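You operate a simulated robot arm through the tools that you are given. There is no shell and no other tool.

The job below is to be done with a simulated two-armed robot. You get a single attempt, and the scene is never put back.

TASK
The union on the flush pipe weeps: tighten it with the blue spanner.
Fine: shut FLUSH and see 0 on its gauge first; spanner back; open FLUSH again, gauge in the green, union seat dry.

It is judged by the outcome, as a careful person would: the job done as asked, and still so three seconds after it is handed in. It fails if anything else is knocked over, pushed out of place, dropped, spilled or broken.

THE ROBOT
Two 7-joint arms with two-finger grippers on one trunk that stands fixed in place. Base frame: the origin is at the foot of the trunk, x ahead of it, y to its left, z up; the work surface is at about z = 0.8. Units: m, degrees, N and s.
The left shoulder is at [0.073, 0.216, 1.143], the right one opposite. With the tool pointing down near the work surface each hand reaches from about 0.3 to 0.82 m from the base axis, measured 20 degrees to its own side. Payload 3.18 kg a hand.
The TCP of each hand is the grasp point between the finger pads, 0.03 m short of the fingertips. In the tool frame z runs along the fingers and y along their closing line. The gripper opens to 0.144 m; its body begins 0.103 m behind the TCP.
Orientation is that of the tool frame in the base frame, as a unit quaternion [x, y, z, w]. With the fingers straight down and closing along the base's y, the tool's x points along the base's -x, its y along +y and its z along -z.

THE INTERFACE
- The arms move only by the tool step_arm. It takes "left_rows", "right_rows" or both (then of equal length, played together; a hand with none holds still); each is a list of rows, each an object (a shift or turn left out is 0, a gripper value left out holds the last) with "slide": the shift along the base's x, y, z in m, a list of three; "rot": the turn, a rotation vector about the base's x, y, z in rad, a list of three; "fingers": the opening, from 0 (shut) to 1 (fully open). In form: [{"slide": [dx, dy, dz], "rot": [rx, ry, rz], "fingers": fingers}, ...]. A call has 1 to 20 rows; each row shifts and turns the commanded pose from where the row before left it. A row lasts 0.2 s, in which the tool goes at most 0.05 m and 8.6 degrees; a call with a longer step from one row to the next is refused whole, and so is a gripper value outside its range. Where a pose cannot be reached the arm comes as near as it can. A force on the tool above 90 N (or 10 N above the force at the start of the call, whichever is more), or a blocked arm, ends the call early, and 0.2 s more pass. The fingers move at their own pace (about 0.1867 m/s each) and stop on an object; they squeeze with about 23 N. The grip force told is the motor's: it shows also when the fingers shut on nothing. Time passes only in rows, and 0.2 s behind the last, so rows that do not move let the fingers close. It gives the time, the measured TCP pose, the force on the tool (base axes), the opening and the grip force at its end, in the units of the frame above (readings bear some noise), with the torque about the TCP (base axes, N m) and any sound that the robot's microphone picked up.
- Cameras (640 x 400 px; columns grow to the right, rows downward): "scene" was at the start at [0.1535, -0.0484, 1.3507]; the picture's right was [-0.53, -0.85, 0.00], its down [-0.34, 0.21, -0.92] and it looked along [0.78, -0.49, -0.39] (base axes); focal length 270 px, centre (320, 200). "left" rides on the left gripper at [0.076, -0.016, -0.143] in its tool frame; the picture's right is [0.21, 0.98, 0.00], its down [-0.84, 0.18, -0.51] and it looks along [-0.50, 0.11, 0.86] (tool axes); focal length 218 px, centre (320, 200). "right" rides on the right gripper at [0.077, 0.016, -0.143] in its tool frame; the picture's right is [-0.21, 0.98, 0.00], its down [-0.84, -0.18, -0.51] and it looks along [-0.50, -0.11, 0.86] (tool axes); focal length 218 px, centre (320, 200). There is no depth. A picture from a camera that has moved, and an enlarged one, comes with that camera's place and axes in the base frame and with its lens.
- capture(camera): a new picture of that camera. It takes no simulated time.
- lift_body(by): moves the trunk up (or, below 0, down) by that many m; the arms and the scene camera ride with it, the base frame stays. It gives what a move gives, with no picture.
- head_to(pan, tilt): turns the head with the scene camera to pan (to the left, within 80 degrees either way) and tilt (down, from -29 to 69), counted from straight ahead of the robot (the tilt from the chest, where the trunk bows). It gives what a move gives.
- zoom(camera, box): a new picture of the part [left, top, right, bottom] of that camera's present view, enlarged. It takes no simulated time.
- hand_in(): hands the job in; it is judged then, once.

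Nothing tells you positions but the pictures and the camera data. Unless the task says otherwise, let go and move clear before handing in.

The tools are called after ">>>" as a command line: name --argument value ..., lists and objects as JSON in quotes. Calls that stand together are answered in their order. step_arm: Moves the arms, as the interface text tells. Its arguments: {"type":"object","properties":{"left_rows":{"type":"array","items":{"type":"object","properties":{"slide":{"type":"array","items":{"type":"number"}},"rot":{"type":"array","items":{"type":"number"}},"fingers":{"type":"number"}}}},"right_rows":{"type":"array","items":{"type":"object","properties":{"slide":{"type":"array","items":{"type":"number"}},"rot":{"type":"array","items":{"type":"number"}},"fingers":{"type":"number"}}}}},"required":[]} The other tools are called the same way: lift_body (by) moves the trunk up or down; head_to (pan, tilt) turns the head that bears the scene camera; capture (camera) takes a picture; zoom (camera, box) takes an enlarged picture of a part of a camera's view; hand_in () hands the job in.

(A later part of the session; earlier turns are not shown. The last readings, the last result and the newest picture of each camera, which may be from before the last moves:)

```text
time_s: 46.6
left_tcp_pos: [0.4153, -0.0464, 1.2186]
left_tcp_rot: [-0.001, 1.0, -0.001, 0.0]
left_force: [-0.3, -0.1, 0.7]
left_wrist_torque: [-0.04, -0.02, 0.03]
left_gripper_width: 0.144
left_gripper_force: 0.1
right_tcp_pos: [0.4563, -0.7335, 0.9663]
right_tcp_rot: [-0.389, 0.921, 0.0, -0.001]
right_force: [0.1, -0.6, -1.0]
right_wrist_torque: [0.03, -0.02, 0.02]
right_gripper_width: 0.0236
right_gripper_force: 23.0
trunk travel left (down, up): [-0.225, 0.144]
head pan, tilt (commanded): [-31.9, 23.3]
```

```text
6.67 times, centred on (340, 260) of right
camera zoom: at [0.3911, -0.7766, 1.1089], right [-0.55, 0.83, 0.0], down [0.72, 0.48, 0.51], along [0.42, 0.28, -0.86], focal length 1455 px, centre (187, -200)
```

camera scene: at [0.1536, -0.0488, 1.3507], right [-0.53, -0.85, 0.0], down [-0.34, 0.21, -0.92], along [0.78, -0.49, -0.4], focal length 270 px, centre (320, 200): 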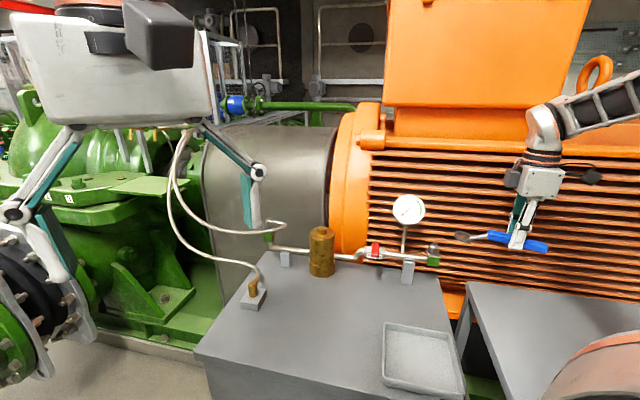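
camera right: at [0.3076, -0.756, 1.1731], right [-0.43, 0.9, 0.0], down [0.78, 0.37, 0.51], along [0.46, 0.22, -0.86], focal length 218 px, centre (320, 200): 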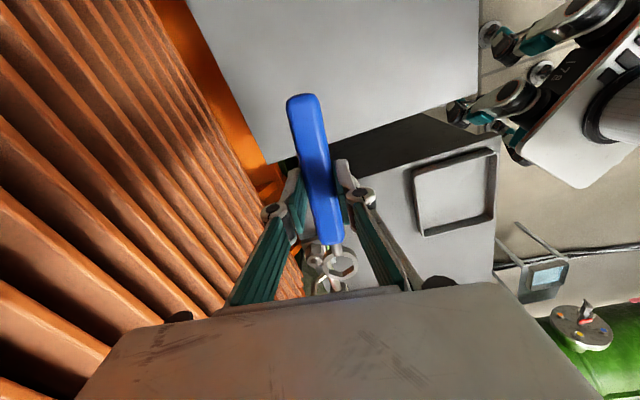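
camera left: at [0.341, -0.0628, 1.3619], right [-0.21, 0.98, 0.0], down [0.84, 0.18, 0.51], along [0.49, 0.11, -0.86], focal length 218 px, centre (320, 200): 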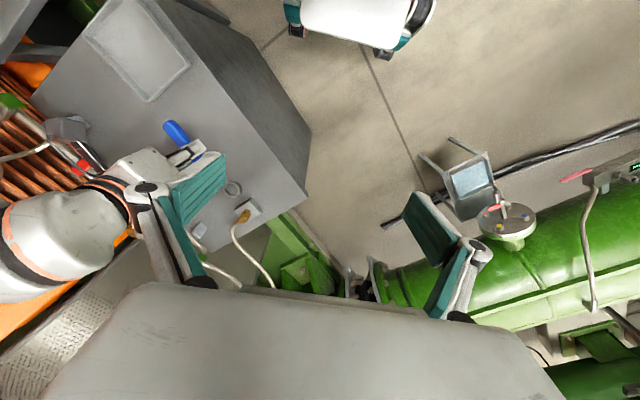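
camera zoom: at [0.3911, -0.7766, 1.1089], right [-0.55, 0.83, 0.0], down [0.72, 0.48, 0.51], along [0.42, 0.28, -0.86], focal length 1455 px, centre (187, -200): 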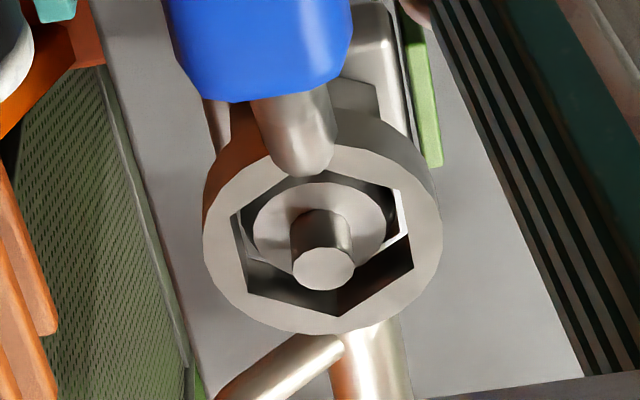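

The ring is passing over the nut top with no contact force. I'll keep lowering to seat it on the hex.

>>> step_arm --right_rows '[{"slide": [0.0003, 0.0002, -0.003]}, {"slide": [0.0003, 0.0002, -0.003]}, {"slide": [0, 0, -0.003]}, {}]'

>>> zoom --camera "scene" --box '[420, 228, 450, 268]'

>>> zoom --camera "right" --box '[310, 230, 370, 290]'

```text
time_s: 47.6
left_tcp_pos: [0.4164, -0.0478, 1.2181]
left_tcp_rot: [-0.001, 1.0, 0.0, 0.0]
left_force: [-0.5, 0.4, 0.2]
left_wrist_torque: [-0.01, 0.02, 0.01]
left_gripper_width: 0.144
left_gripper_force: 0.2
right_tcp_pos: [0.4554, -0.7322, 0.9561]
right_tcp_rot: [-0.388, 0.922, 0.001, -0.001]
right_force: [-0.1, 0.0, -1.5]
right_wrist_torque: [-0.02, 0.0, -0.03]
right_gripper_width: 0.0236
right_gripper_force: 22.2
trunk travel left (down, up): [-0.225, 0.144]
head pan, tilt (commanded): [-31.9, 23.3]
```

```text
10.00 times, centred on (435, 248) of scene
camera zoom: at [0.1536, -0.0485, 1.3507], right [-0.53, -0.85, 0.0], down [-0.34, 0.21, -0.92], along [0.78, -0.49, -0.39], focal length 2704 px, centre (-830, -280)
```

zoom: 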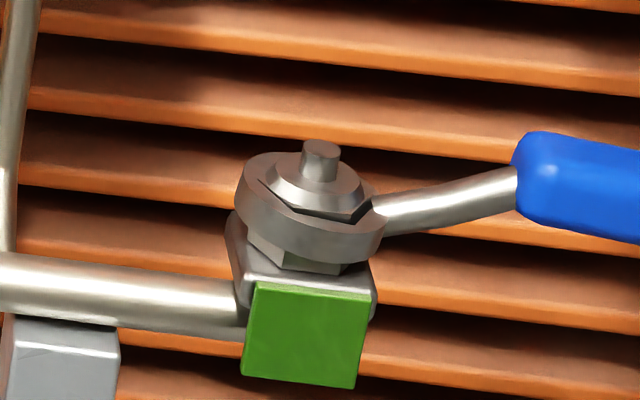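

```text
6.67 times, centred on (340, 260) of right
camera zoom: at [0.3917, -0.7761, 1.0995], right [-0.55, 0.83, 0.0], down [0.72, 0.48, 0.51], along [0.42, 0.28, -0.86], focal length 1455 px, centre (187, -200)
```

zoom: 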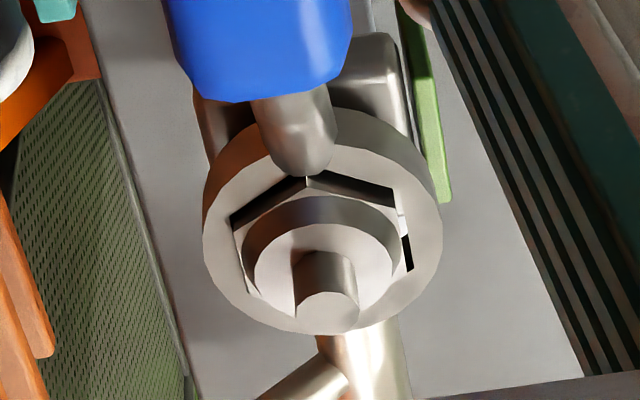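

The ring is now around the hex with corners matching. I'll go a few millimetres lower for full engagement.

>>> step_arm --right_rows '[{"slide": [0.0004, 0.0, -0.002]}, {"slide": [0.0004, 0.0, -0.002]}, {}]'

>>> zoom --camera "scene" --box '[420, 228, 450, 268]'

>>> zoom --camera "right" --box '[310, 230, 370, 290]'

>>> capture --camera "scene"

```text
time_s: 48.4
left_tcp_pos: [0.4165, -0.046, 1.2191]
left_tcp_rot: [-0.002, 1.0, -0.001, 0.001]
left_force: [0.3, 0.2, -0.4]
left_wrist_torque: [-0.01, 0.01, 0.03]
left_gripper_width: 0.1442
left_gripper_force: 0.1
right_tcp_pos: [0.4578, -0.7319, 0.9534]
right_tcp_rot: [-0.389, 0.921, 0.0, -0.001]
right_force: [-4.3, -1.5, 1.2]
right_wrist_torque: [0.1, -0.01, 0.13]
right_gripper_width: 0.0237
right_gripper_force: 22.9
trunk travel left (down, up): [-0.225, 0.144]
head pan, tilt (commanded): [-31.9, 23.3]
```

```text
10.00 times, centred on (435, 248) of scene
camera zoom: at [0.153, -0.0485, 1.3508], right [-0.53, -0.85, 0.0], down [-0.33, 0.21, -0.92], along [0.78, -0.49, -0.39], focal length 2704 px, centre (-830, -280)
```

zoom: 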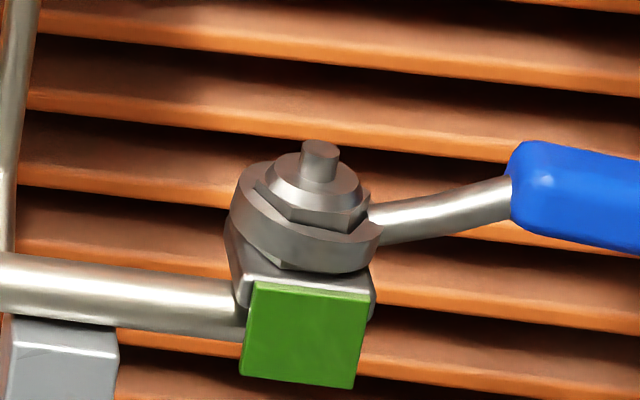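

```text
6.67 times, centred on (340, 260) of right
camera zoom: at [0.3921, -0.7761, 1.0961], right [-0.55, 0.83, 0.0], down [0.72, 0.48, 0.51], along [0.42, 0.28, -0.86], focal length 1455 px, centre (187, -200)
```

zoom: 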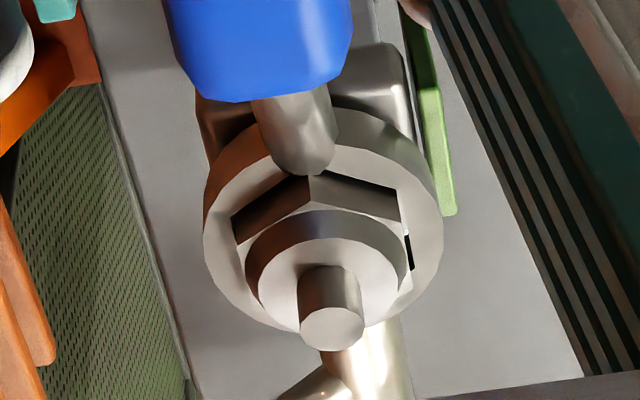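

```text
taken
camera scene: at [0.153, -0.0485, 1.3508], right [-0.53, -0.85, 0.0], down [-0.33, 0.21, -0.92], along [0.78, -0.49, -0.39], focal length 270 px, centre (320, 200)
```

scene: 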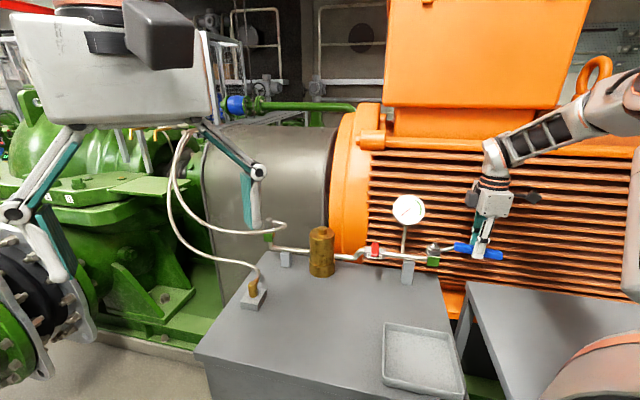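

The ring sits fully over the hex. I'll start turning clockwise (tightening) about the nut axis in 5° steps, watching force and torque.

>>> step_arm --right_rows '[{"slide": [-0.0065, 0.0071, 0], "rot": [0, 0, -0.0873]}, {"slide": [-0.0059, 0.0076, 0], "rot": [0, 0, -0.0873]}, {"slide": [-0.0051, 0.0081, 0], "rot": [0, 0, -0.0873]}]'

>>> zoom --camera "scene" --box '[410, 220, 470, 270]'

>>> zoom --camera "right" --box '[310, 230, 370, 290]'

```text
time_s: 49.2
left_tcp_pos: [0.4163, -0.0476, 1.2184]
left_tcp_rot: [-0.001, 1.0, 0.001, 0.0]
left_force: [-0.1, 0.2, 1.3]
left_wrist_torque: [0.03, -0.01, 0.04]
left_gripper_width: 0.1442
left_gripper_force: 0.1
right_tcp_pos: [0.4394, -0.7117, 0.9518]
right_tcp_rot: [-0.263, 0.965, 0.0, -0.001]
right_force: [-0.3, -6.7, -2.8]
right_wrist_torque: [-0.34, 0.18, -0.41]
right_gripper_width: 0.0238
right_gripper_force: 22.9
trunk travel left (down, up): [-0.225, 0.144]
head pan, tilt (commanded): [-31.9, 23.3]
```

```text
8.00 times, centred on (440, 245) of scene
camera zoom: at [0.1537, -0.0493, 1.3506], right [-0.53, -0.85, 0.0], down [-0.34, 0.21, -0.92], along [0.78, -0.49, -0.4], focal length 2163 px, centre (-640, -160)
```

zoom: 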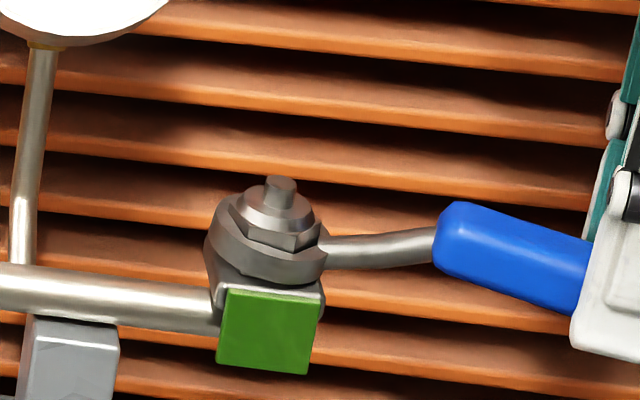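

```text
6.67 times, centred on (340, 260) of right
camera zoom: at [0.3655, -0.7358, 1.0954], right [-0.32, 0.95, 0.0], down [0.82, 0.27, 0.51], along [0.48, 0.16, -0.86], focal length 1455 px, centre (187, -200)
```

zoom: 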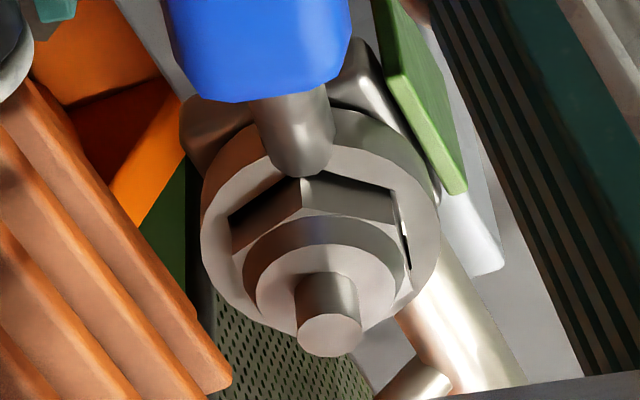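

The nut turns with the ring under light resistance (about 7 N). I'll continue in small batches.

>>> step_arm --right_rows '[{"slide": [-0.0045, 0.0085, 0], "rot": [0, 0, -0.0873]}, {"slide": [-0.0037, 0.0088, 0], "rot": [0, 0, -0.0873]}, {"slide": [-0.0029, 0.0092, 0], "rot": [0, 0, -0.0873]}]'

>>> zoom --camera "right" --box '[310, 230, 370, 290]'

```text
time_s: 50.0
left_tcp_pos: [0.4163, -0.0467, 1.2191]
left_tcp_rot: [-0.002, 1.0, 0.0, 0.0]
left_force: [0.1, 0.0, 0.3]
left_wrist_torque: [0.0, 0.0, -0.03]
left_gripper_width: 0.144
left_gripper_force: 0.1
right_tcp_pos: [0.4284, -0.6854, 0.952]
right_tcp_rot: [-0.135, 0.991, 0.001, -0.002]
right_force: [-1.9, -9.1, -0.7]
right_wrist_torque: [-0.32, 0.16, -0.54]
right_gripper_width: 0.0237
right_gripper_force: 23.8
trunk travel left (down, up): [-0.225, 0.144]
head pan, tilt (commanded): [-31.9, 23.3]
```

```text
6.67 times, centred on (340, 260) of right
camera zoom: at [0.3505, -0.6896, 1.0955], right [-0.06, 1.0, 0.0], down [0.86, 0.05, 0.51], along [0.51, 0.03, -0.86], focal length 1455 px, centre (187, -200)
```

zoom: 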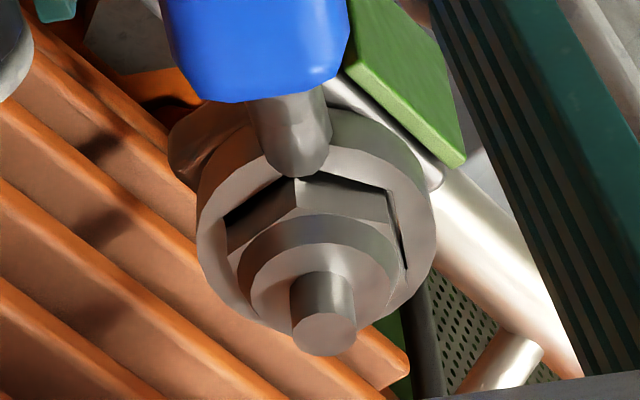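

>>> step_arm --right_rows '[{"slide": [-0.0021, 0.0094, 0], "rot": [0, 0, -0.0873]}, {"slide": [-0.0013, 0.0095, 0], "rot": [0, 0, -0.0873]}, {"slide": [-0.0004, 0.0096, 0], "rot": [0, 0, -0.0873]}]'

>>> zoom --camera "right" --box '[310, 230, 370, 290]'

>>> zoom --camera "scene" --box '[390, 190, 490, 280]'

```text
time_s: 50.8
left_tcp_pos: [0.4153, -0.0473, 1.219]
left_tcp_rot: [-0.001, 1.0, 0.0, 0.0]
left_force: [0.3, -0.1, -0.3]
left_wrist_torque: [0.0, -0.02, -0.02]
left_gripper_width: 0.1439
left_gripper_force: 0.1
right_tcp_pos: [0.4242, -0.657, 0.952]
right_tcp_rot: [-0.006, 1.0, 0.001, 0.0]
right_force: [-4.8, -11.2, 0.6]
right_wrist_torque: [-0.43, 0.08, -0.77]
right_gripper_width: 0.0237
right_gripper_force: 23.2
trunk travel left (down, up): [-0.225, 0.144]
head pan, tilt (commanded): [-31.9, 23.3]
```

```text
6.67 times, centred on (340, 260) of right
camera zoom: at [0.3482, -0.6409, 1.0954], right [0.2, 0.98, 0.0], down [0.84, -0.17, 0.51], along [0.5, -0.1, -0.86], focal length 1455 px, centre (187, -200)
```

zoom: 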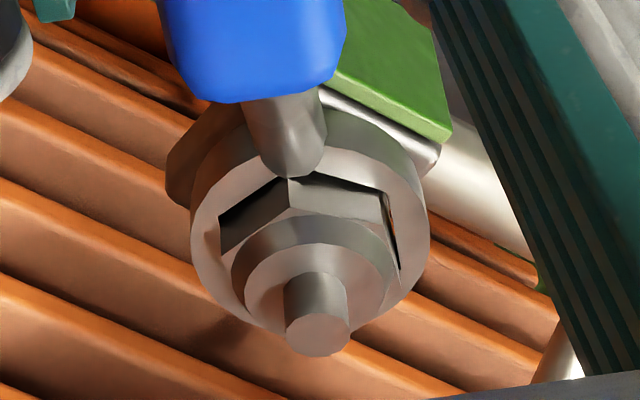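

```text
4.44 times, centred on (440, 235) of scene
camera zoom: at [0.1529, -0.0495, 1.3508], right [-0.53, -0.85, 0.0], down [-0.33, 0.21, -0.92], along [0.78, -0.48, -0.39], focal length 1202 px, centre (-213, 44)
```

zoom: 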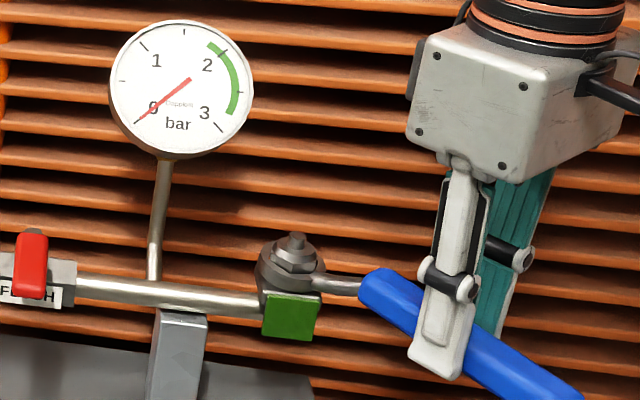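

The nut has turned about 45°, with the torque rising slowly. I'll continue.

>>> step_arm --right_rows '[{"slide": [0.0004, 0.0096, 0], "rot": [0, 0, -0.0873]}, {"slide": [0.0012, 0.0095, 0], "rot": [0, 0, -0.0873]}, {"slide": [0.0021, 0.0094, 0], "rot": [0, 0, -0.0873]}]'

>>> zoom --camera "right" --box '[310, 230, 370, 290]'

>>> zoom --camera "scene" --box '[390, 190, 490, 280]'

```text
time_s: 51.6
left_tcp_pos: [0.4165, -0.0489, 1.2178]
left_tcp_rot: [-0.001, 1.0, 0.0, 0.0]
left_force: [0.0, -0.2, 1.0]
left_wrist_torque: [0.01, -0.01, -0.01]
left_gripper_width: 0.1439
left_gripper_force: 0.0
right_tcp_pos: [0.4273, -0.6312, 0.9524]
right_tcp_rot: [0.125, 0.992, -0.001, 0.001]
right_force: [-5.2, -31.3, 4.8]
right_wrist_torque: [-0.97, 0.56, -0.11]
right_gripper_width: 0.024
right_gripper_force: 23.0
trunk travel left (down, up): [-0.225, 0.144]
head pan, tilt (commanded): [-31.9, 23.3]
```

```text
6.67 times, centred on (340, 260) of right
camera zoom: at [0.358, -0.5959, 1.0956], right [0.45, 0.9, 0.0], down [0.77, -0.38, 0.51], along [0.46, -0.23, -0.86], focal length 1455 px, centre (187, -200)
```

zoom: 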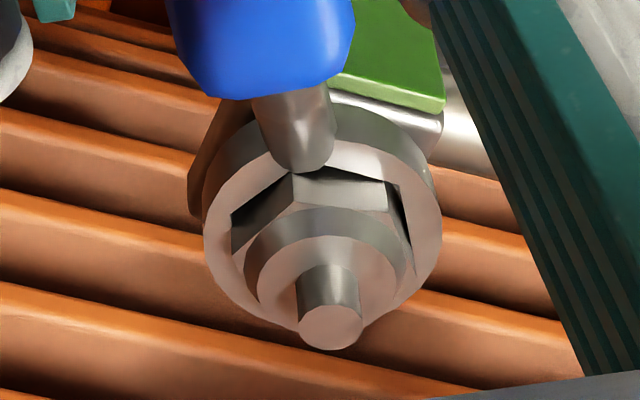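

```text
4.44 times, centred on (440, 235) of scene
camera zoom: at [0.1528, -0.0514, 1.3508], right [-0.53, -0.85, 0.0], down [-0.33, 0.21, -0.92], along [0.78, -0.48, -0.4], focal length 1202 px, centre (-213, 44)
```

zoom: 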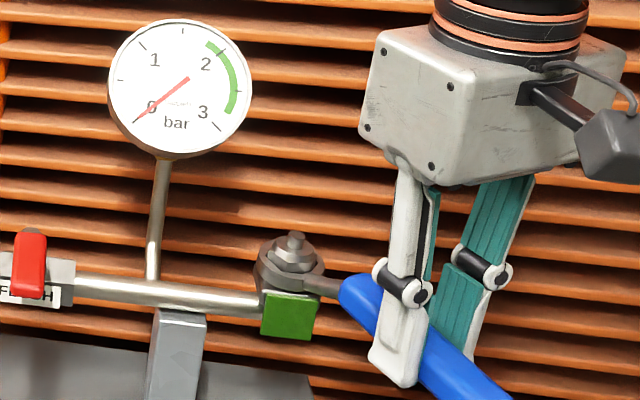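

Resistance jumped to about 31 N (about 3.4 N·m at the nut), so it is beginning to seat. I'll add a little more in small steps.

>>> step_arm --right_rows '[{"slide": [0.0014, 0.0046, 0], "rot": [0, 0, -0.0436]}, {"slide": [0.0015, 0.0046, 0], "rot": [0, 0, -0.0436]}]'

>>> zoom --camera "right" --box '[310, 230, 370, 290]'

>>> zoom --camera "scene" --box '[390, 190, 490, 280]'

```text
time_s: 52.2
left_tcp_pos: [0.4142, -0.0492, 1.2192]
left_tcp_rot: [-0.001, 1.0, 0.001, 0.0]
left_force: [-0.5, -0.4, 0.0]
left_wrist_torque: [0.0, 0.02, -0.02]
left_gripper_width: 0.1441
left_gripper_force: 0.0
right_tcp_pos: [0.4294, -0.6235, 0.9524]
right_tcp_rot: [0.169, 0.986, -0.001, 0.001]
right_force: [-5.3, -37.1, 9.4]
right_wrist_torque: [-1.07, 0.35, 0.14]
right_gripper_width: 0.024
right_gripper_force: 22.7
trunk travel left (down, up): [-0.225, 0.144]
head pan, tilt (commanded): [-31.9, 23.3]
```

```text
6.67 times, centred on (340, 260) of right
camera zoom: at [0.3637, -0.5815, 1.0957], right [0.52, 0.85, 0.0], down [0.73, -0.45, 0.51], along [0.43, -0.27, -0.86], focal length 1455 px, centre (187, -200)
```

zoom: 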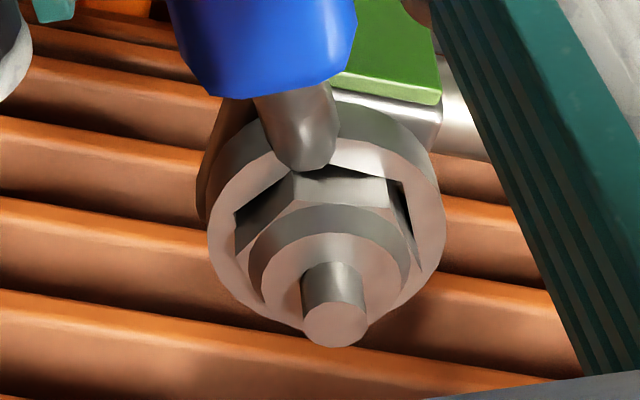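

```text
4.44 times, centred on (440, 235) of scene
camera zoom: at [0.1522, -0.0514, 1.3509], right [-0.53, -0.85, 0.0], down [-0.33, 0.21, -0.92], along [0.78, -0.48, -0.4], focal length 1202 px, centre (-213, 44)
```

zoom: 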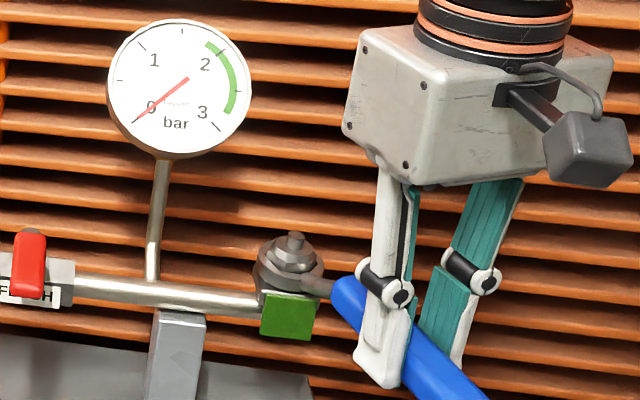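

The nut still turns with the wrench as the force rises slowly. I'll keep on in small increments until it is firm.

>>> step_arm --right_rows '[{"slide": [0.0018, 0.0044, 0], "rot": [0, 0, -0.0436]}, {"slide": [0.0018, 0.0044, 0], "rot": [0, 0, -0.0436]}]'

>>> zoom --camera "scene" --box '[420, 228, 450, 268]'

>>> zoom --camera "right" --box '[290, 200, 370, 290]'

```text
time_s: 52.8
left_tcp_pos: [0.4149, -0.0489, 1.2185]
left_tcp_rot: [-0.001, 1.0, 0.0, 0.0]
left_force: [0.2, 0.0, 0.4]
left_wrist_torque: [0.01, 0.02, 0.0]
left_gripper_width: 0.1438
left_gripper_force: 0.1
right_tcp_pos: [0.4321, -0.616, 0.953]
right_tcp_rot: [0.211, 0.977, -0.003, 0.001]
right_force: [-8.4, -41.2, 13.9]
right_wrist_torque: [-1.26, 0.39, 0.54]
right_gripper_width: 0.0241
right_gripper_force: 22.7
trunk travel left (down, up): [-0.225, 0.144]
head pan, tilt (commanded): [-31.9, 23.3]
```

```text
10.00 times, centred on (435, 248) of scene
camera zoom: at [0.1518, -0.0516, 1.3509], right [-0.53, -0.85, 0.0], down [-0.33, 0.21, -0.92], along [0.78, -0.48, -0.4], focal length 2704 px, centre (-830, -280)
```

zoom: 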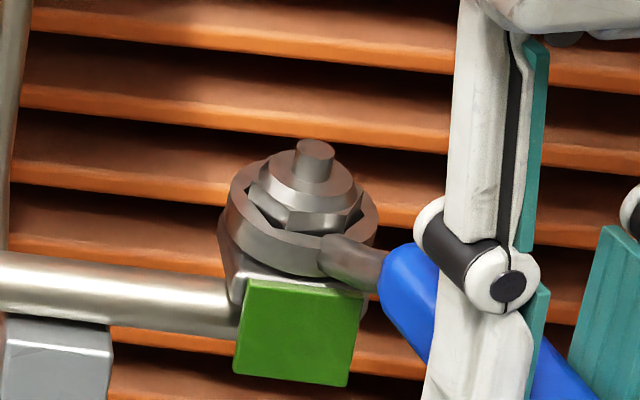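

```text
4.44 times, centred on (330, 245) of right
camera zoom: at [0.3703, -0.5682, 1.0955], right [0.59, 0.81, 0.0], down [0.69, -0.51, 0.51], along [0.41, -0.31, -0.86], focal length 970 px, centre (276, 0)
```

zoom: 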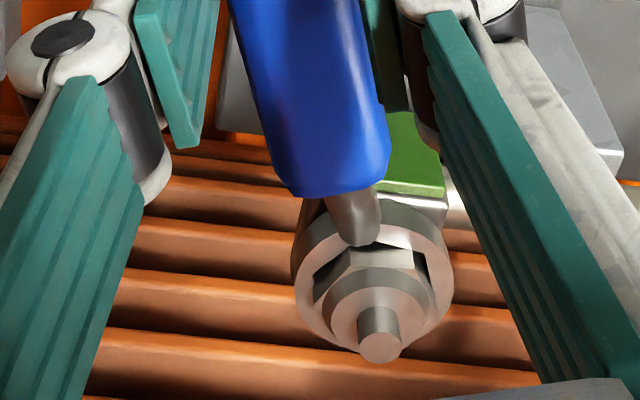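

About 5 N·m at the nut after roughly 66° of turn. I'll press a little further using translation only, so the handle doesn't twist in the grip.

>>> step_arm --right_rows '[{"slide": [0.0018, 0.0045, 0], "rot": [0, 0, -0.0]}, {"slide": [0.0019, 0.0044, 0], "rot": [0, 0, -0.0]}, {}]'

>>> zoom --camera "scene" --box '[420, 228, 450, 268]'

>>> zoom --camera "right" --box '[290, 200, 370, 290]'

```text
time_s: 53.6
left_tcp_pos: [0.4137, -0.0485, 1.22]
left_tcp_rot: [-0.001, 1.0, 0.001, 0.002]
left_force: [-0.2, 0.4, -0.4]
left_wrist_torque: [0.03, 0.0, 0.02]
left_gripper_width: 0.1439
left_gripper_force: 0.1
right_tcp_pos: [0.4359, -0.6077, 0.9538]
right_tcp_rot: [0.212, 0.977, -0.004, 0.001]
right_force: [-13.8, -45.5, 16.8]
right_wrist_torque: [-1.53, 0.47, 0.05]
right_gripper_width: 0.035
right_gripper_force: 23.1
trunk travel left (down, up): [-0.225, 0.144]
head pan, tilt (commanded): [-31.9, 23.3]
```

```text
10.00 times, centred on (435, 248) of scene
camera zoom: at [0.151, -0.0517, 1.351], right [-0.53, -0.85, 0.0], down [-0.33, 0.21, -0.92], along [0.78, -0.48, -0.39], focal length 2704 px, centre (-830, -280)
```

zoom: 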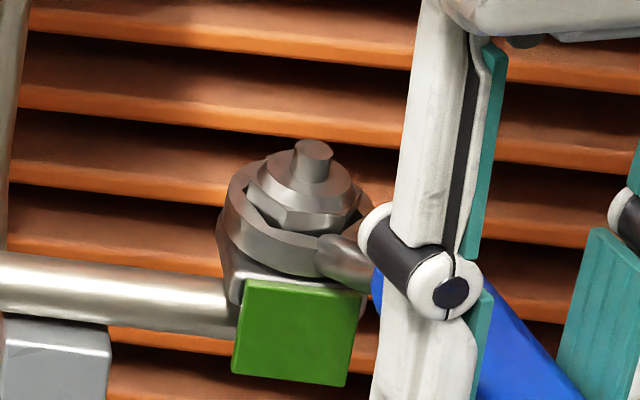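

```text
4.44 times, centred on (330, 245) of right
camera zoom: at [0.3735, -0.5604, 1.0957], right [0.59, 0.8, -0.01], down [0.69, -0.51, 0.51], along [0.41, -0.31, -0.86], focal length 970 px, centre (276, 0)
```

zoom: 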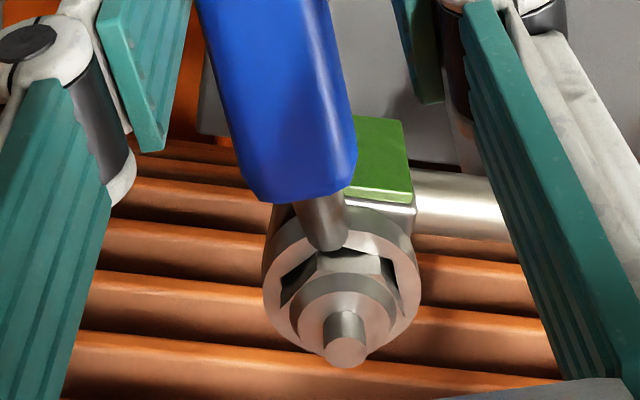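

>>> zoom --camera "scene" --box '[424, 238, 446, 262]'

>>> zoom --camera "right" --box '[320, 240, 356, 284]'

>>> capture --camera "right"

```text
16.00 times, centred on (435, 250) of scene
camera zoom: at [0.151, -0.0517, 1.351], right [-0.53, -0.85, 0.0], down [-0.33, 0.21, -0.92], along [0.78, -0.48, -0.39], focal length 4326 px, centre (-1520, -600)
```

zoom: 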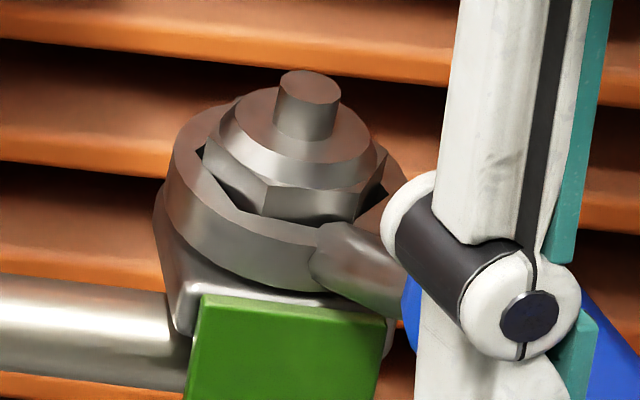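

```text
9.09 times, centred on (338, 262) of right
camera zoom: at [0.3735, -0.5604, 1.0957], right [0.59, 0.8, -0.01], down [0.69, -0.51, 0.51], along [0.41, -0.31, -0.86], focal length 1984 px, centre (156, -364)
```

zoom: 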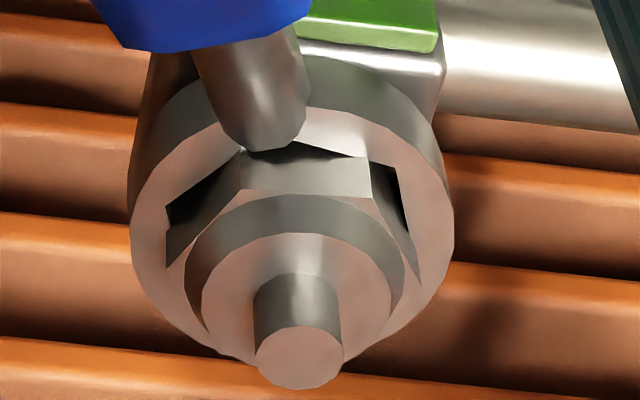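

```text
taken
camera right: at [0.3735, -0.5604, 1.0957], right [0.59, 0.8, -0.01], down [0.69, -0.51, 0.51], along [0.41, -0.31, -0.86], focal length 218 px, centre (320, 200)
```

right: 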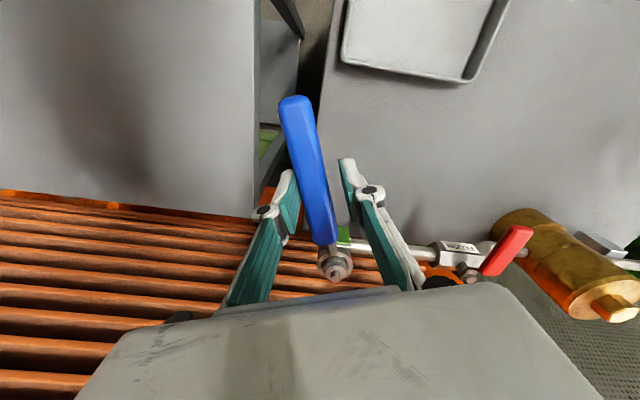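

The nut has stopped after about 50° of turn. At about 5 N·m the ring began to cam and the fingers yielded, so it is tight. I'll back off to unload the spanner and line the ring up with the hex again.

>>> step_arm --right_rows '[{"slide": [-0.0027, -0.0076, 0], "rot": [0, 0, 0.05]}, {"slide": [-0.0027, -0.0076, 0], "rot": [0, 0, 0.075]}, {"slide": [-0.0027, -0.0076, 0], "rot": [0, 0, 0.075]}, {}]'

>>> zoom --camera "right" --box '[300, 210, 370, 290]'

>>> zoom --camera "scene" --box '[420, 228, 460, 268]'

```text
time_s: 54.6
left_tcp_pos: [0.4141, -0.0495, 1.219]
left_tcp_rot: [-0.001, 1.0, 0.0, 0.001]
left_force: [0.2, -0.4, -0.5]
left_wrist_torque: [0.03, 0.01, 0.03]
left_gripper_width: 0.144
left_gripper_force: 0.0
right_tcp_pos: [0.4286, -0.6255, 0.9526]
right_tcp_rot: [0.112, 0.994, 0.0, -0.001]
right_force: [-13.6, -30.2, 13.5]
right_wrist_torque: [-0.9, 0.37, -0.51]
right_gripper_width: 0.0252
right_gripper_force: 23.2
trunk travel left (down, up): [-0.225, 0.144]
head pan, tilt (commanded): [-31.9, 23.3]
```

```text
5.00 times, centred on (335, 250) of right
camera zoom: at [0.3576, -0.5931, 1.0959], right [0.42, 0.91, 0.0], down [0.78, -0.36, 0.51], along [0.46, -0.21, -0.86], focal length 1091 px, centre (245, -50)
```

zoom: 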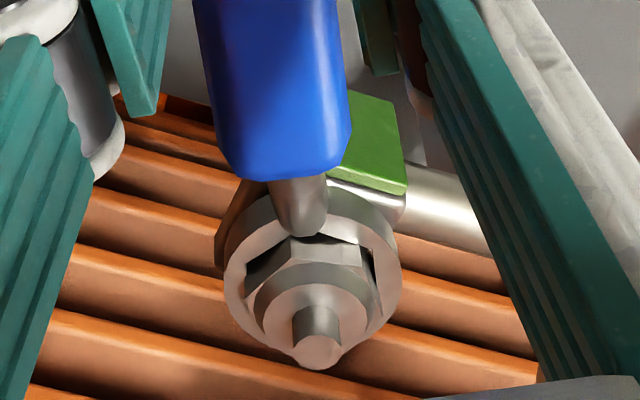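

```text
10.00 times, centred on (440, 248) of scene
camera zoom: at [0.1513, -0.0503, 1.3509], right [-0.53, -0.85, 0.0], down [-0.33, 0.21, -0.92], along [0.78, -0.48, -0.39], focal length 2704 px, centre (-880, -280)
```

zoom: 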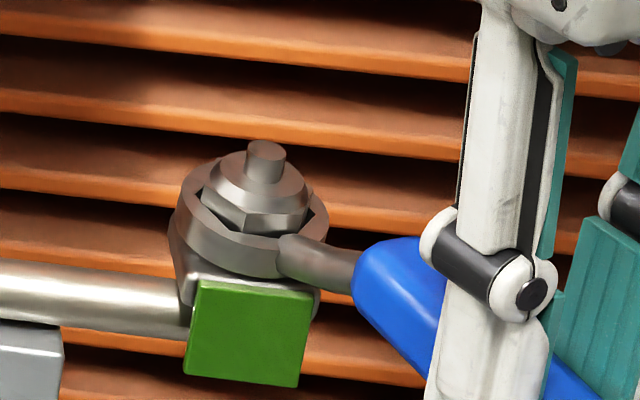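

>>> step_arm --right_rows '[{"slide": [-0.0013, -0.008, 0], "rot": [0, 0, 0.07]}, {"slide": [-0.0013, -0.008, 0], "rot": [0, 0, 0.07]}, {"slide": [-0.0005, -0.004, 0], "rot": [0, 0, 0.035]}, {}]'

>>> zoom --camera "right" --box '[300, 210, 370, 290]'

>>> zoom --camera "scene" --box '[424, 238, 446, 262]'

```text
time_s: 55.6
left_tcp_pos: [0.4134, -0.047, 1.219]
left_tcp_rot: [-0.001, 1.0, -0.001, 0.001]
left_force: [-0.3, 0.3, 0.3]
left_wrist_torque: [-0.01, -0.02, 0.01]
left_gripper_width: 0.144
left_gripper_force: 0.0
right_tcp_pos: [0.4248, -0.6433, 0.9528]
right_tcp_rot: [0.025, 1.0, 0.002, -0.001]
right_force: [-20.2, -14.3, 8.8]
right_wrist_torque: [-0.37, 0.63, -0.55]
right_gripper_width: 0.026
right_gripper_force: 22.7
trunk travel left (down, up): [-0.225, 0.144]
head pan, tilt (commanded): [-31.9, 23.3]
```

```text
5.00 times, centred on (335, 250) of right
camera zoom: at [0.3497, -0.6232, 1.0959], right [0.26, 0.97, 0.0], down [0.83, -0.22, 0.5], along [0.49, -0.13, -0.86], focal length 1091 px, centre (245, -50)
```

zoom: 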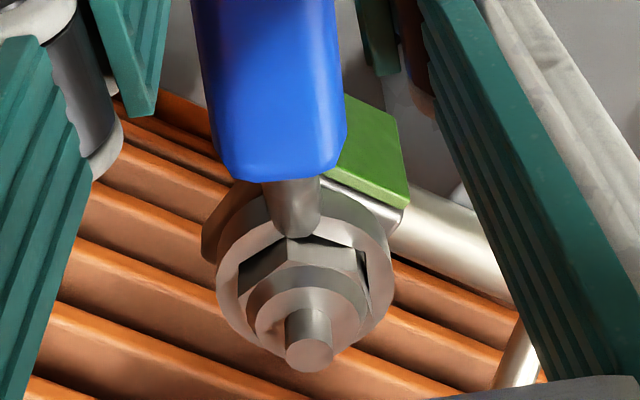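

```text
16.00 times, centred on (435, 250) of scene
camera zoom: at [0.1511, -0.049, 1.3509], right [-0.53, -0.85, 0.0], down [-0.33, 0.21, -0.92], along [0.78, -0.49, -0.39], focal length 4326 px, centre (-1520, -600)
```

zoom: 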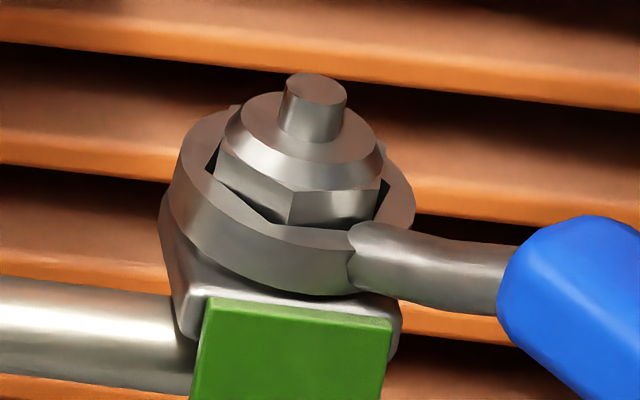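

>>> step_arm --right_rows '[{"slide": [-0.003, -0.002, 0]}, {"slide": [-0.002, -0.002, 0]}, {}]'

>>> zoom --camera "right" --box '[300, 210, 370, 290]'

>>> zoom --camera "scene" --box '[424, 238, 446, 262]'

```text
time_s: 56.4
left_tcp_pos: [0.417, -0.0471, 1.218]
left_tcp_rot: [-0.001, 1.0, 0.001, -0.001]
left_force: [0.1, -0.6, -0.2]
left_wrist_torque: [0.03, 0.03, -0.03]
left_gripper_width: 0.1438
left_gripper_force: 0.1
right_tcp_pos: [0.4244, -0.6463, 0.9531]
right_tcp_rot: [0.025, 1.0, 0.001, 0.001]
right_force: [5.2, -10.3, 2.0]
right_wrist_torque: [-0.26, 0.2, -0.23]
right_gripper_width: 0.0244
right_gripper_force: 23.4
trunk travel left (down, up): [-0.225, 0.144]
head pan, tilt (commanded): [-31.9, 23.3]
```

```text
5.00 times, centred on (335, 250) of right
camera zoom: at [0.3486, -0.6275, 1.096], right [0.26, 0.97, 0.0], down [0.83, -0.22, 0.51], along [0.49, -0.13, -0.86], focal length 1091 px, centre (245, -50)
```

zoom: 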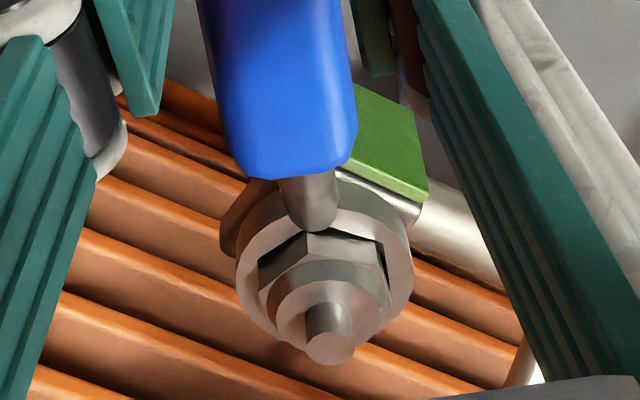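

```text
16.00 times, centred on (435, 250) of scene
camera zoom: at [0.1539, -0.0494, 1.3506], right [-0.53, -0.85, 0.0], down [-0.34, 0.21, -0.92], along [0.78, -0.48, -0.4], focal length 4326 px, centre (-1520, -600)
```

zoom: 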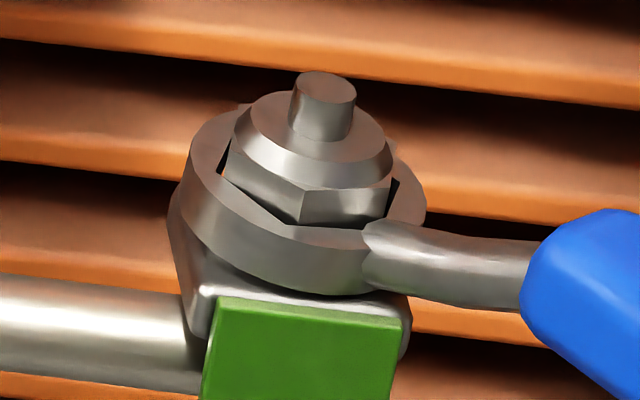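

The force is nearly gone. I'll ease back a little more to the middle of the ring's play, taking care not to drag the nut backwards.

>>> step_arm --right_rows '[{"slide": [0.0008, -0.0025, 0], "rot": [0, 0, 0.02]}, {"slide": [0.0, -0.0025, 0], "rot": [0, 0, 0.02]}, {}]'

>>> zoom --camera "right" --box '[310, 230, 370, 290]'

>>> zoom --camera "scene" --box '[424, 238, 446, 262]'

```text
time_s: 57.2
left_tcp_pos: [0.4166, -0.0463, 1.2183]
left_tcp_rot: [-0.001, 1.0, -0.001, -0.001]
left_force: [-0.2, 0.8, -0.7]
left_wrist_torque: [0.03, 0.0, 0.01]
left_gripper_width: 0.1439
left_gripper_force: 0.0
right_tcp_pos: [0.4252, -0.6528, 0.9532]
right_tcp_rot: [0.005, 1.0, 0.001, 0.0]
right_force: [6.3, -8.6, 3.6]
right_wrist_torque: [-0.25, -0.31, -0.27]
right_gripper_width: 0.0245
right_gripper_force: 23.0
trunk travel left (down, up): [-0.225, 0.144]
head pan, tilt (commanded): [-31.9, 23.3]
```

```text
6.67 times, centred on (340, 260) of right
camera zoom: at [0.3479, -0.6353, 1.0962], right [0.22, 0.98, 0.0], down [0.84, -0.19, 0.51], along [0.5, -0.11, -0.86], focal length 1455 px, centre (187, -200)
```

zoom: 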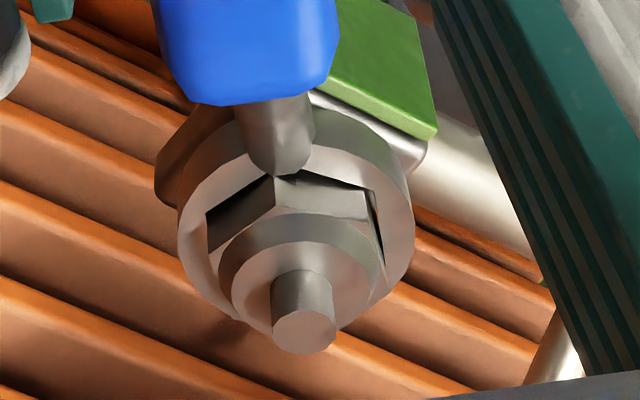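

```text
16.00 times, centred on (435, 250) of scene
camera zoom: at [0.1538, -0.0489, 1.3507], right [-0.53, -0.85, 0.0], down [-0.34, 0.21, -0.92], along [0.78, -0.49, -0.4], focal length 4326 px, centre (-1520, -600)
```

zoom: 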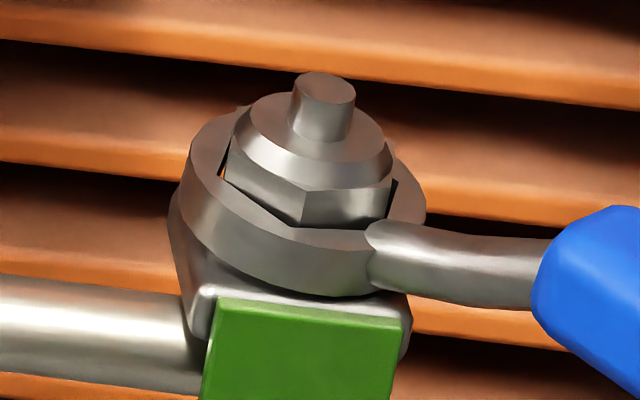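

>>> step_arm --right_rows '[{"slide": [-0.0008, -0.003, 0], "rot": [0, 0, 0.02]}, {"slide": [-0.0005, -0.003, 0], "rot": [0, 0, 0.02]}, {}]'

>>> zoom --camera "right" --box '[310, 230, 370, 290]'

>>> zoom --camera "scene" --box '[424, 238, 446, 262]'

```text
time_s: 58.0
left_tcp_pos: [0.4173, -0.0471, 1.2177]
left_tcp_rot: [-0.001, 1.0, -0.001, -0.001]
left_force: [-0.1, 0.4, -0.2]
left_wrist_torque: [-0.01, 0.0, -0.01]
left_gripper_width: 0.1439
left_gripper_force: 0.1
right_tcp_pos: [0.4247, -0.6587, 0.9532]
right_tcp_rot: [-0.016, 1.0, 0.001, 0.0]
right_force: [15.7, -3.0, 2.5]
right_wrist_torque: [-0.08, -0.61, -0.26]
right_gripper_width: 0.0238
right_gripper_force: 23.3
trunk travel left (down, up): [-0.225, 0.144]
head pan, tilt (commanded): [-31.9, 23.3]
```

```text
6.67 times, centred on (340, 260) of right
camera zoom: at [0.3471, -0.6437, 1.0958], right [0.18, 0.98, 0.0], down [0.85, -0.15, 0.51], along [0.5, -0.09, -0.86], focal length 1455 px, centre (187, -200)
```

zoom: 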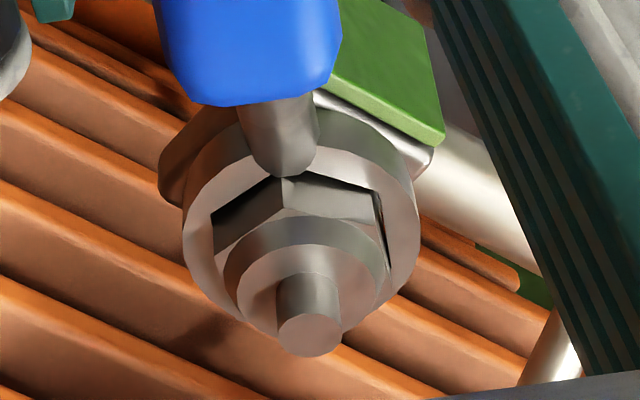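

```text
16.00 times, centred on (435, 250) of scene
camera zoom: at [0.155, -0.0486, 1.3505], right [-0.53, -0.85, 0.0], down [-0.34, 0.21, -0.92], along [0.78, -0.49, -0.4], focal length 4326 px, centre (-1520, -600)
```

zoom: 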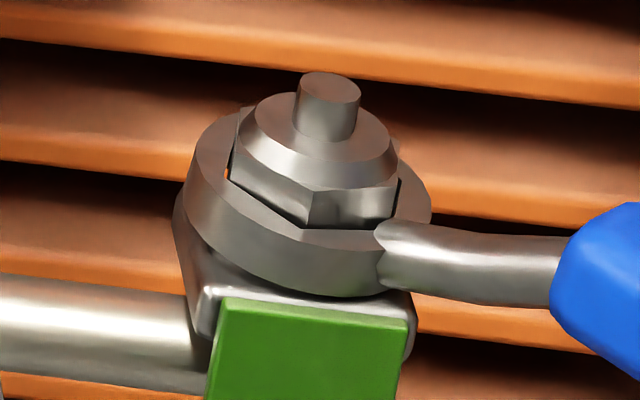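

The nut is staying put at about 43° clockwise from where it began, and the ring is aligned on it again. I'll zero the side force and then lift the ring straight off.

>>> step_arm --right_rows '[{"slide": [0.0025, -0.0003, 0]}, {}]'

```text
time_s: 58.6
left_tcp_pos: [0.4172, -0.0464, 1.2171]
left_tcp_rot: [-0.001, 1.0, -0.001, -0.001]
left_force: [-0.3, -1.0, 0.3]
left_wrist_torque: [-0.01, 0.0, 0.0]
left_gripper_width: 0.1441
left_gripper_force: 0.1
right_tcp_pos: [0.4246, -0.6583, 0.9525]
right_tcp_rot: [-0.015, 1.0, 0.001, -0.002]
right_force: [4.8, -4.5, 3.9]
right_wrist_torque: [-0.14, -0.47, -0.33]
right_gripper_width: 0.0237
right_gripper_force: 23.0
trunk travel left (down, up): [-0.225, 0.144]
head pan, tilt (commanded): [-31.9, 23.3]
```

>>> step_arm --right_rows '[{"slide": [0.001, 0.0005, 0.003]}, {"slide": [0, 0, 0.004]}, {"slide": [0, 0, 0.004]}, {"slide": [0, 0, 0.004]}, {}]'

>>> zoom --camera "right" --box '[310, 230, 370, 290]'

>>> zoom --camera "scene" --box '[420, 230, 450, 262]'

```text
time_s: 59.8
left_tcp_pos: [0.4159, -0.0474, 1.2188]
left_tcp_rot: [-0.001, 1.0, 0.0, 0.0]
left_force: [0.1, -0.1, -0.3]
left_wrist_torque: [0.02, 0.01, -0.03]
left_gripper_width: 0.1438
left_gripper_force: 0.0
right_tcp_pos: [0.4243, -0.6584, 0.9676]
right_tcp_rot: [-0.015, 1.0, 0.001, 0.0]
right_force: [-5.1, -5.9, -4.2]
right_wrist_torque: [-0.22, 0.49, -0.57]
right_gripper_width: 0.0237
right_gripper_force: 22.6
trunk travel left (down, up): [-0.225, 0.144]
head pan, tilt (commanded): [-31.9, 23.3]
```

```text
6.67 times, centred on (340, 260) of right
camera zoom: at [0.3481, -0.6444, 1.1107], right [0.18, 0.98, 0.0], down [0.85, -0.16, 0.51], along [0.5, -0.09, -0.86], focal length 1455 px, centre (187, -200)
```

zoom: 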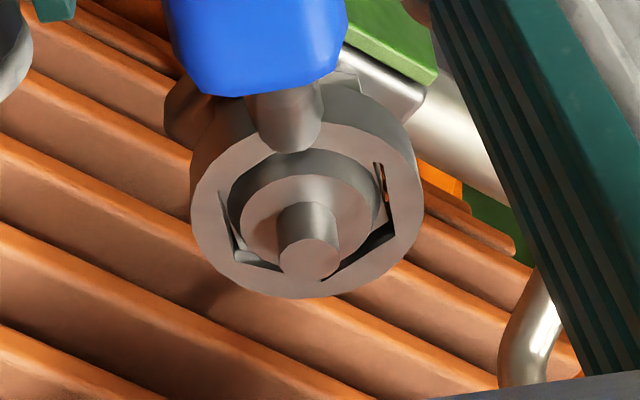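

```text
12.50 times, centred on (435, 246) of scene
camera zoom: at [0.1532, -0.0494, 1.3508], right [-0.53, -0.85, 0.0], down [-0.34, 0.21, -0.92], along [0.78, -0.49, -0.4], focal length 3380 px, centre (-1118, -375)
```

zoom: 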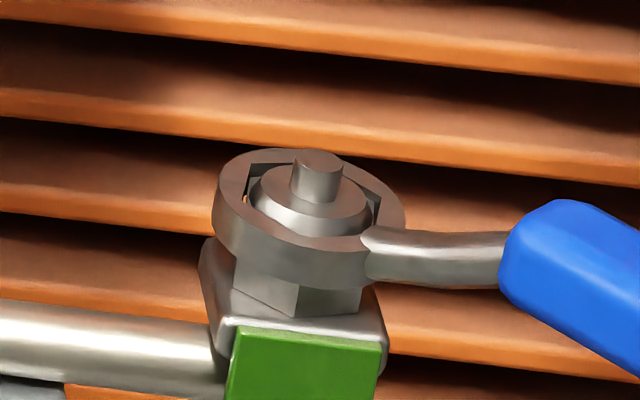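

>>> step_arm --right_rows '[{"slide": [-0.0007, -0.001, 0.004]}, {"slide": [-0.0005, -0.001, 0.004]}, {"slide": [0, 0, 0.005]}, {"slide": [0, 0, 0.008]}, {"slide": [0, 0, 0.01]}, {}]'

>>> zoom --camera "right" --box '[300, 220, 370, 290]'

>>> zoom --camera "scene" --box '[415, 220, 465, 270]'

```text
time_s: 61.2
left_tcp_pos: [0.4161, -0.047, 1.217]
left_tcp_rot: [0.0, 1.0, -0.001, -0.001]
left_force: [-0.7, 0.5, 0.3]
left_wrist_torque: [0.03, 0.01, 0.0]
left_gripper_width: 0.144
left_gripper_force: 0.2
right_tcp_pos: [0.4254, -0.6593, 0.9998]
right_tcp_rot: [-0.015, 1.0, 0.001, -0.001]
right_force: [0.4, -0.9, -1.8]
right_wrist_torque: [0.01, 0.03, 0.0]
right_gripper_width: 0.0238
right_gripper_force: 23.6
trunk travel left (down, up): [-0.225, 0.144]
head pan, tilt (commanded): [-31.9, 23.3]
```

```text
5.71 times, centred on (335, 255) of right
camera zoom: at [0.3477, -0.6455, 1.1423], right [0.18, 0.98, 0.0], down [0.85, -0.15, 0.51], along [0.5, -0.09, -0.86], focal length 1247 px, centre (234, -114)
```

zoom: 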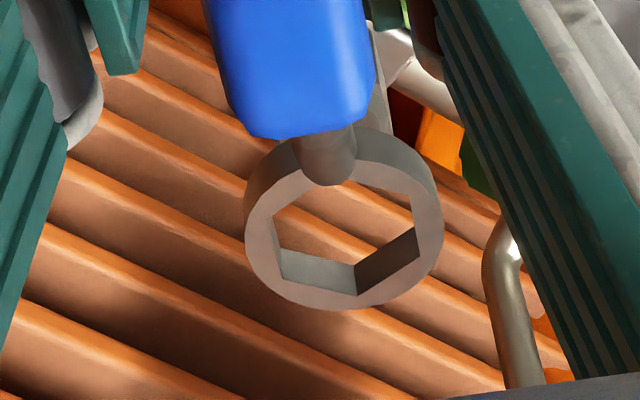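

```text
8.00 times, centred on (440, 245) of scene
camera zoom: at [0.1538, -0.0486, 1.3507], right [-0.53, -0.85, 0.0], down [-0.34, 0.21, -0.92], along [0.78, -0.49, -0.4], focal length 2163 px, centre (-640, -160)
```

zoom: 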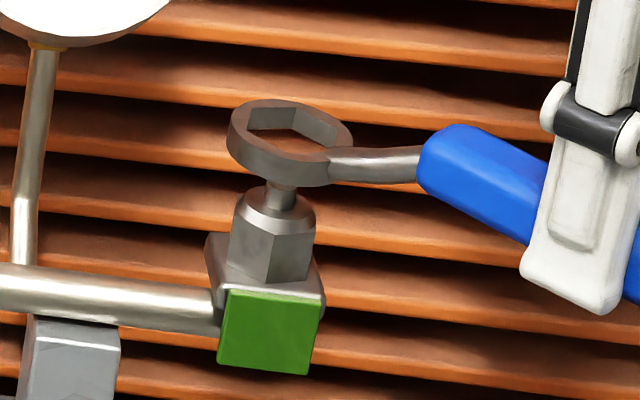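

The spanner is off the nut and still firmly held. I'll check the nut's final angle from the scene camera.

>>> zoom --camera "scene" --box '[422, 238, 446, 270]'

>>> zoom --camera "scene" --box '[360, 180, 450, 280]'

```text
12.50 times, centred on (434, 254) of scene
camera zoom: at [0.1538, -0.0486, 1.3507], right [-0.53, -0.85, 0.0], down [-0.34, 0.21, -0.92], along [0.78, -0.49, -0.4], focal length 3380 px, centre (-1105, -475)
```

zoom: 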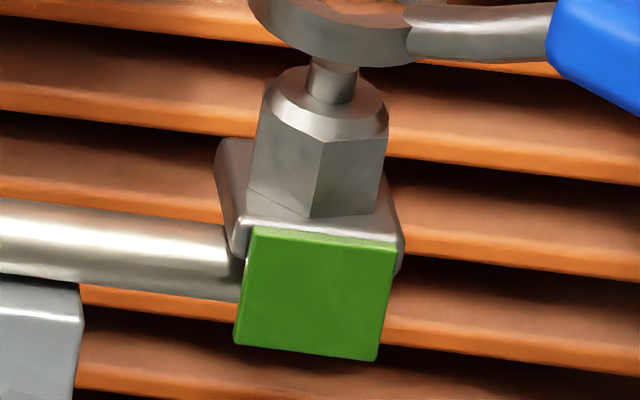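

```text
4.00 times, centred on (405, 230) of scene
camera zoom: at [0.1538, -0.0486, 1.3507], right [-0.53, -0.85, 0.0], down [-0.34, 0.21, -0.92], along [0.78, -0.49, -0.4], focal length 1082 px, centre (-20, 80)
```

zoom: 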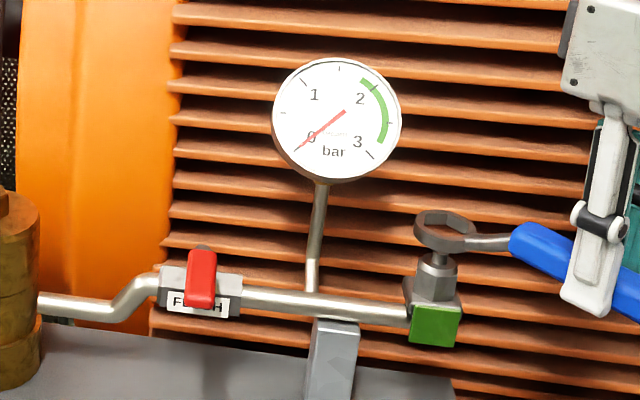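

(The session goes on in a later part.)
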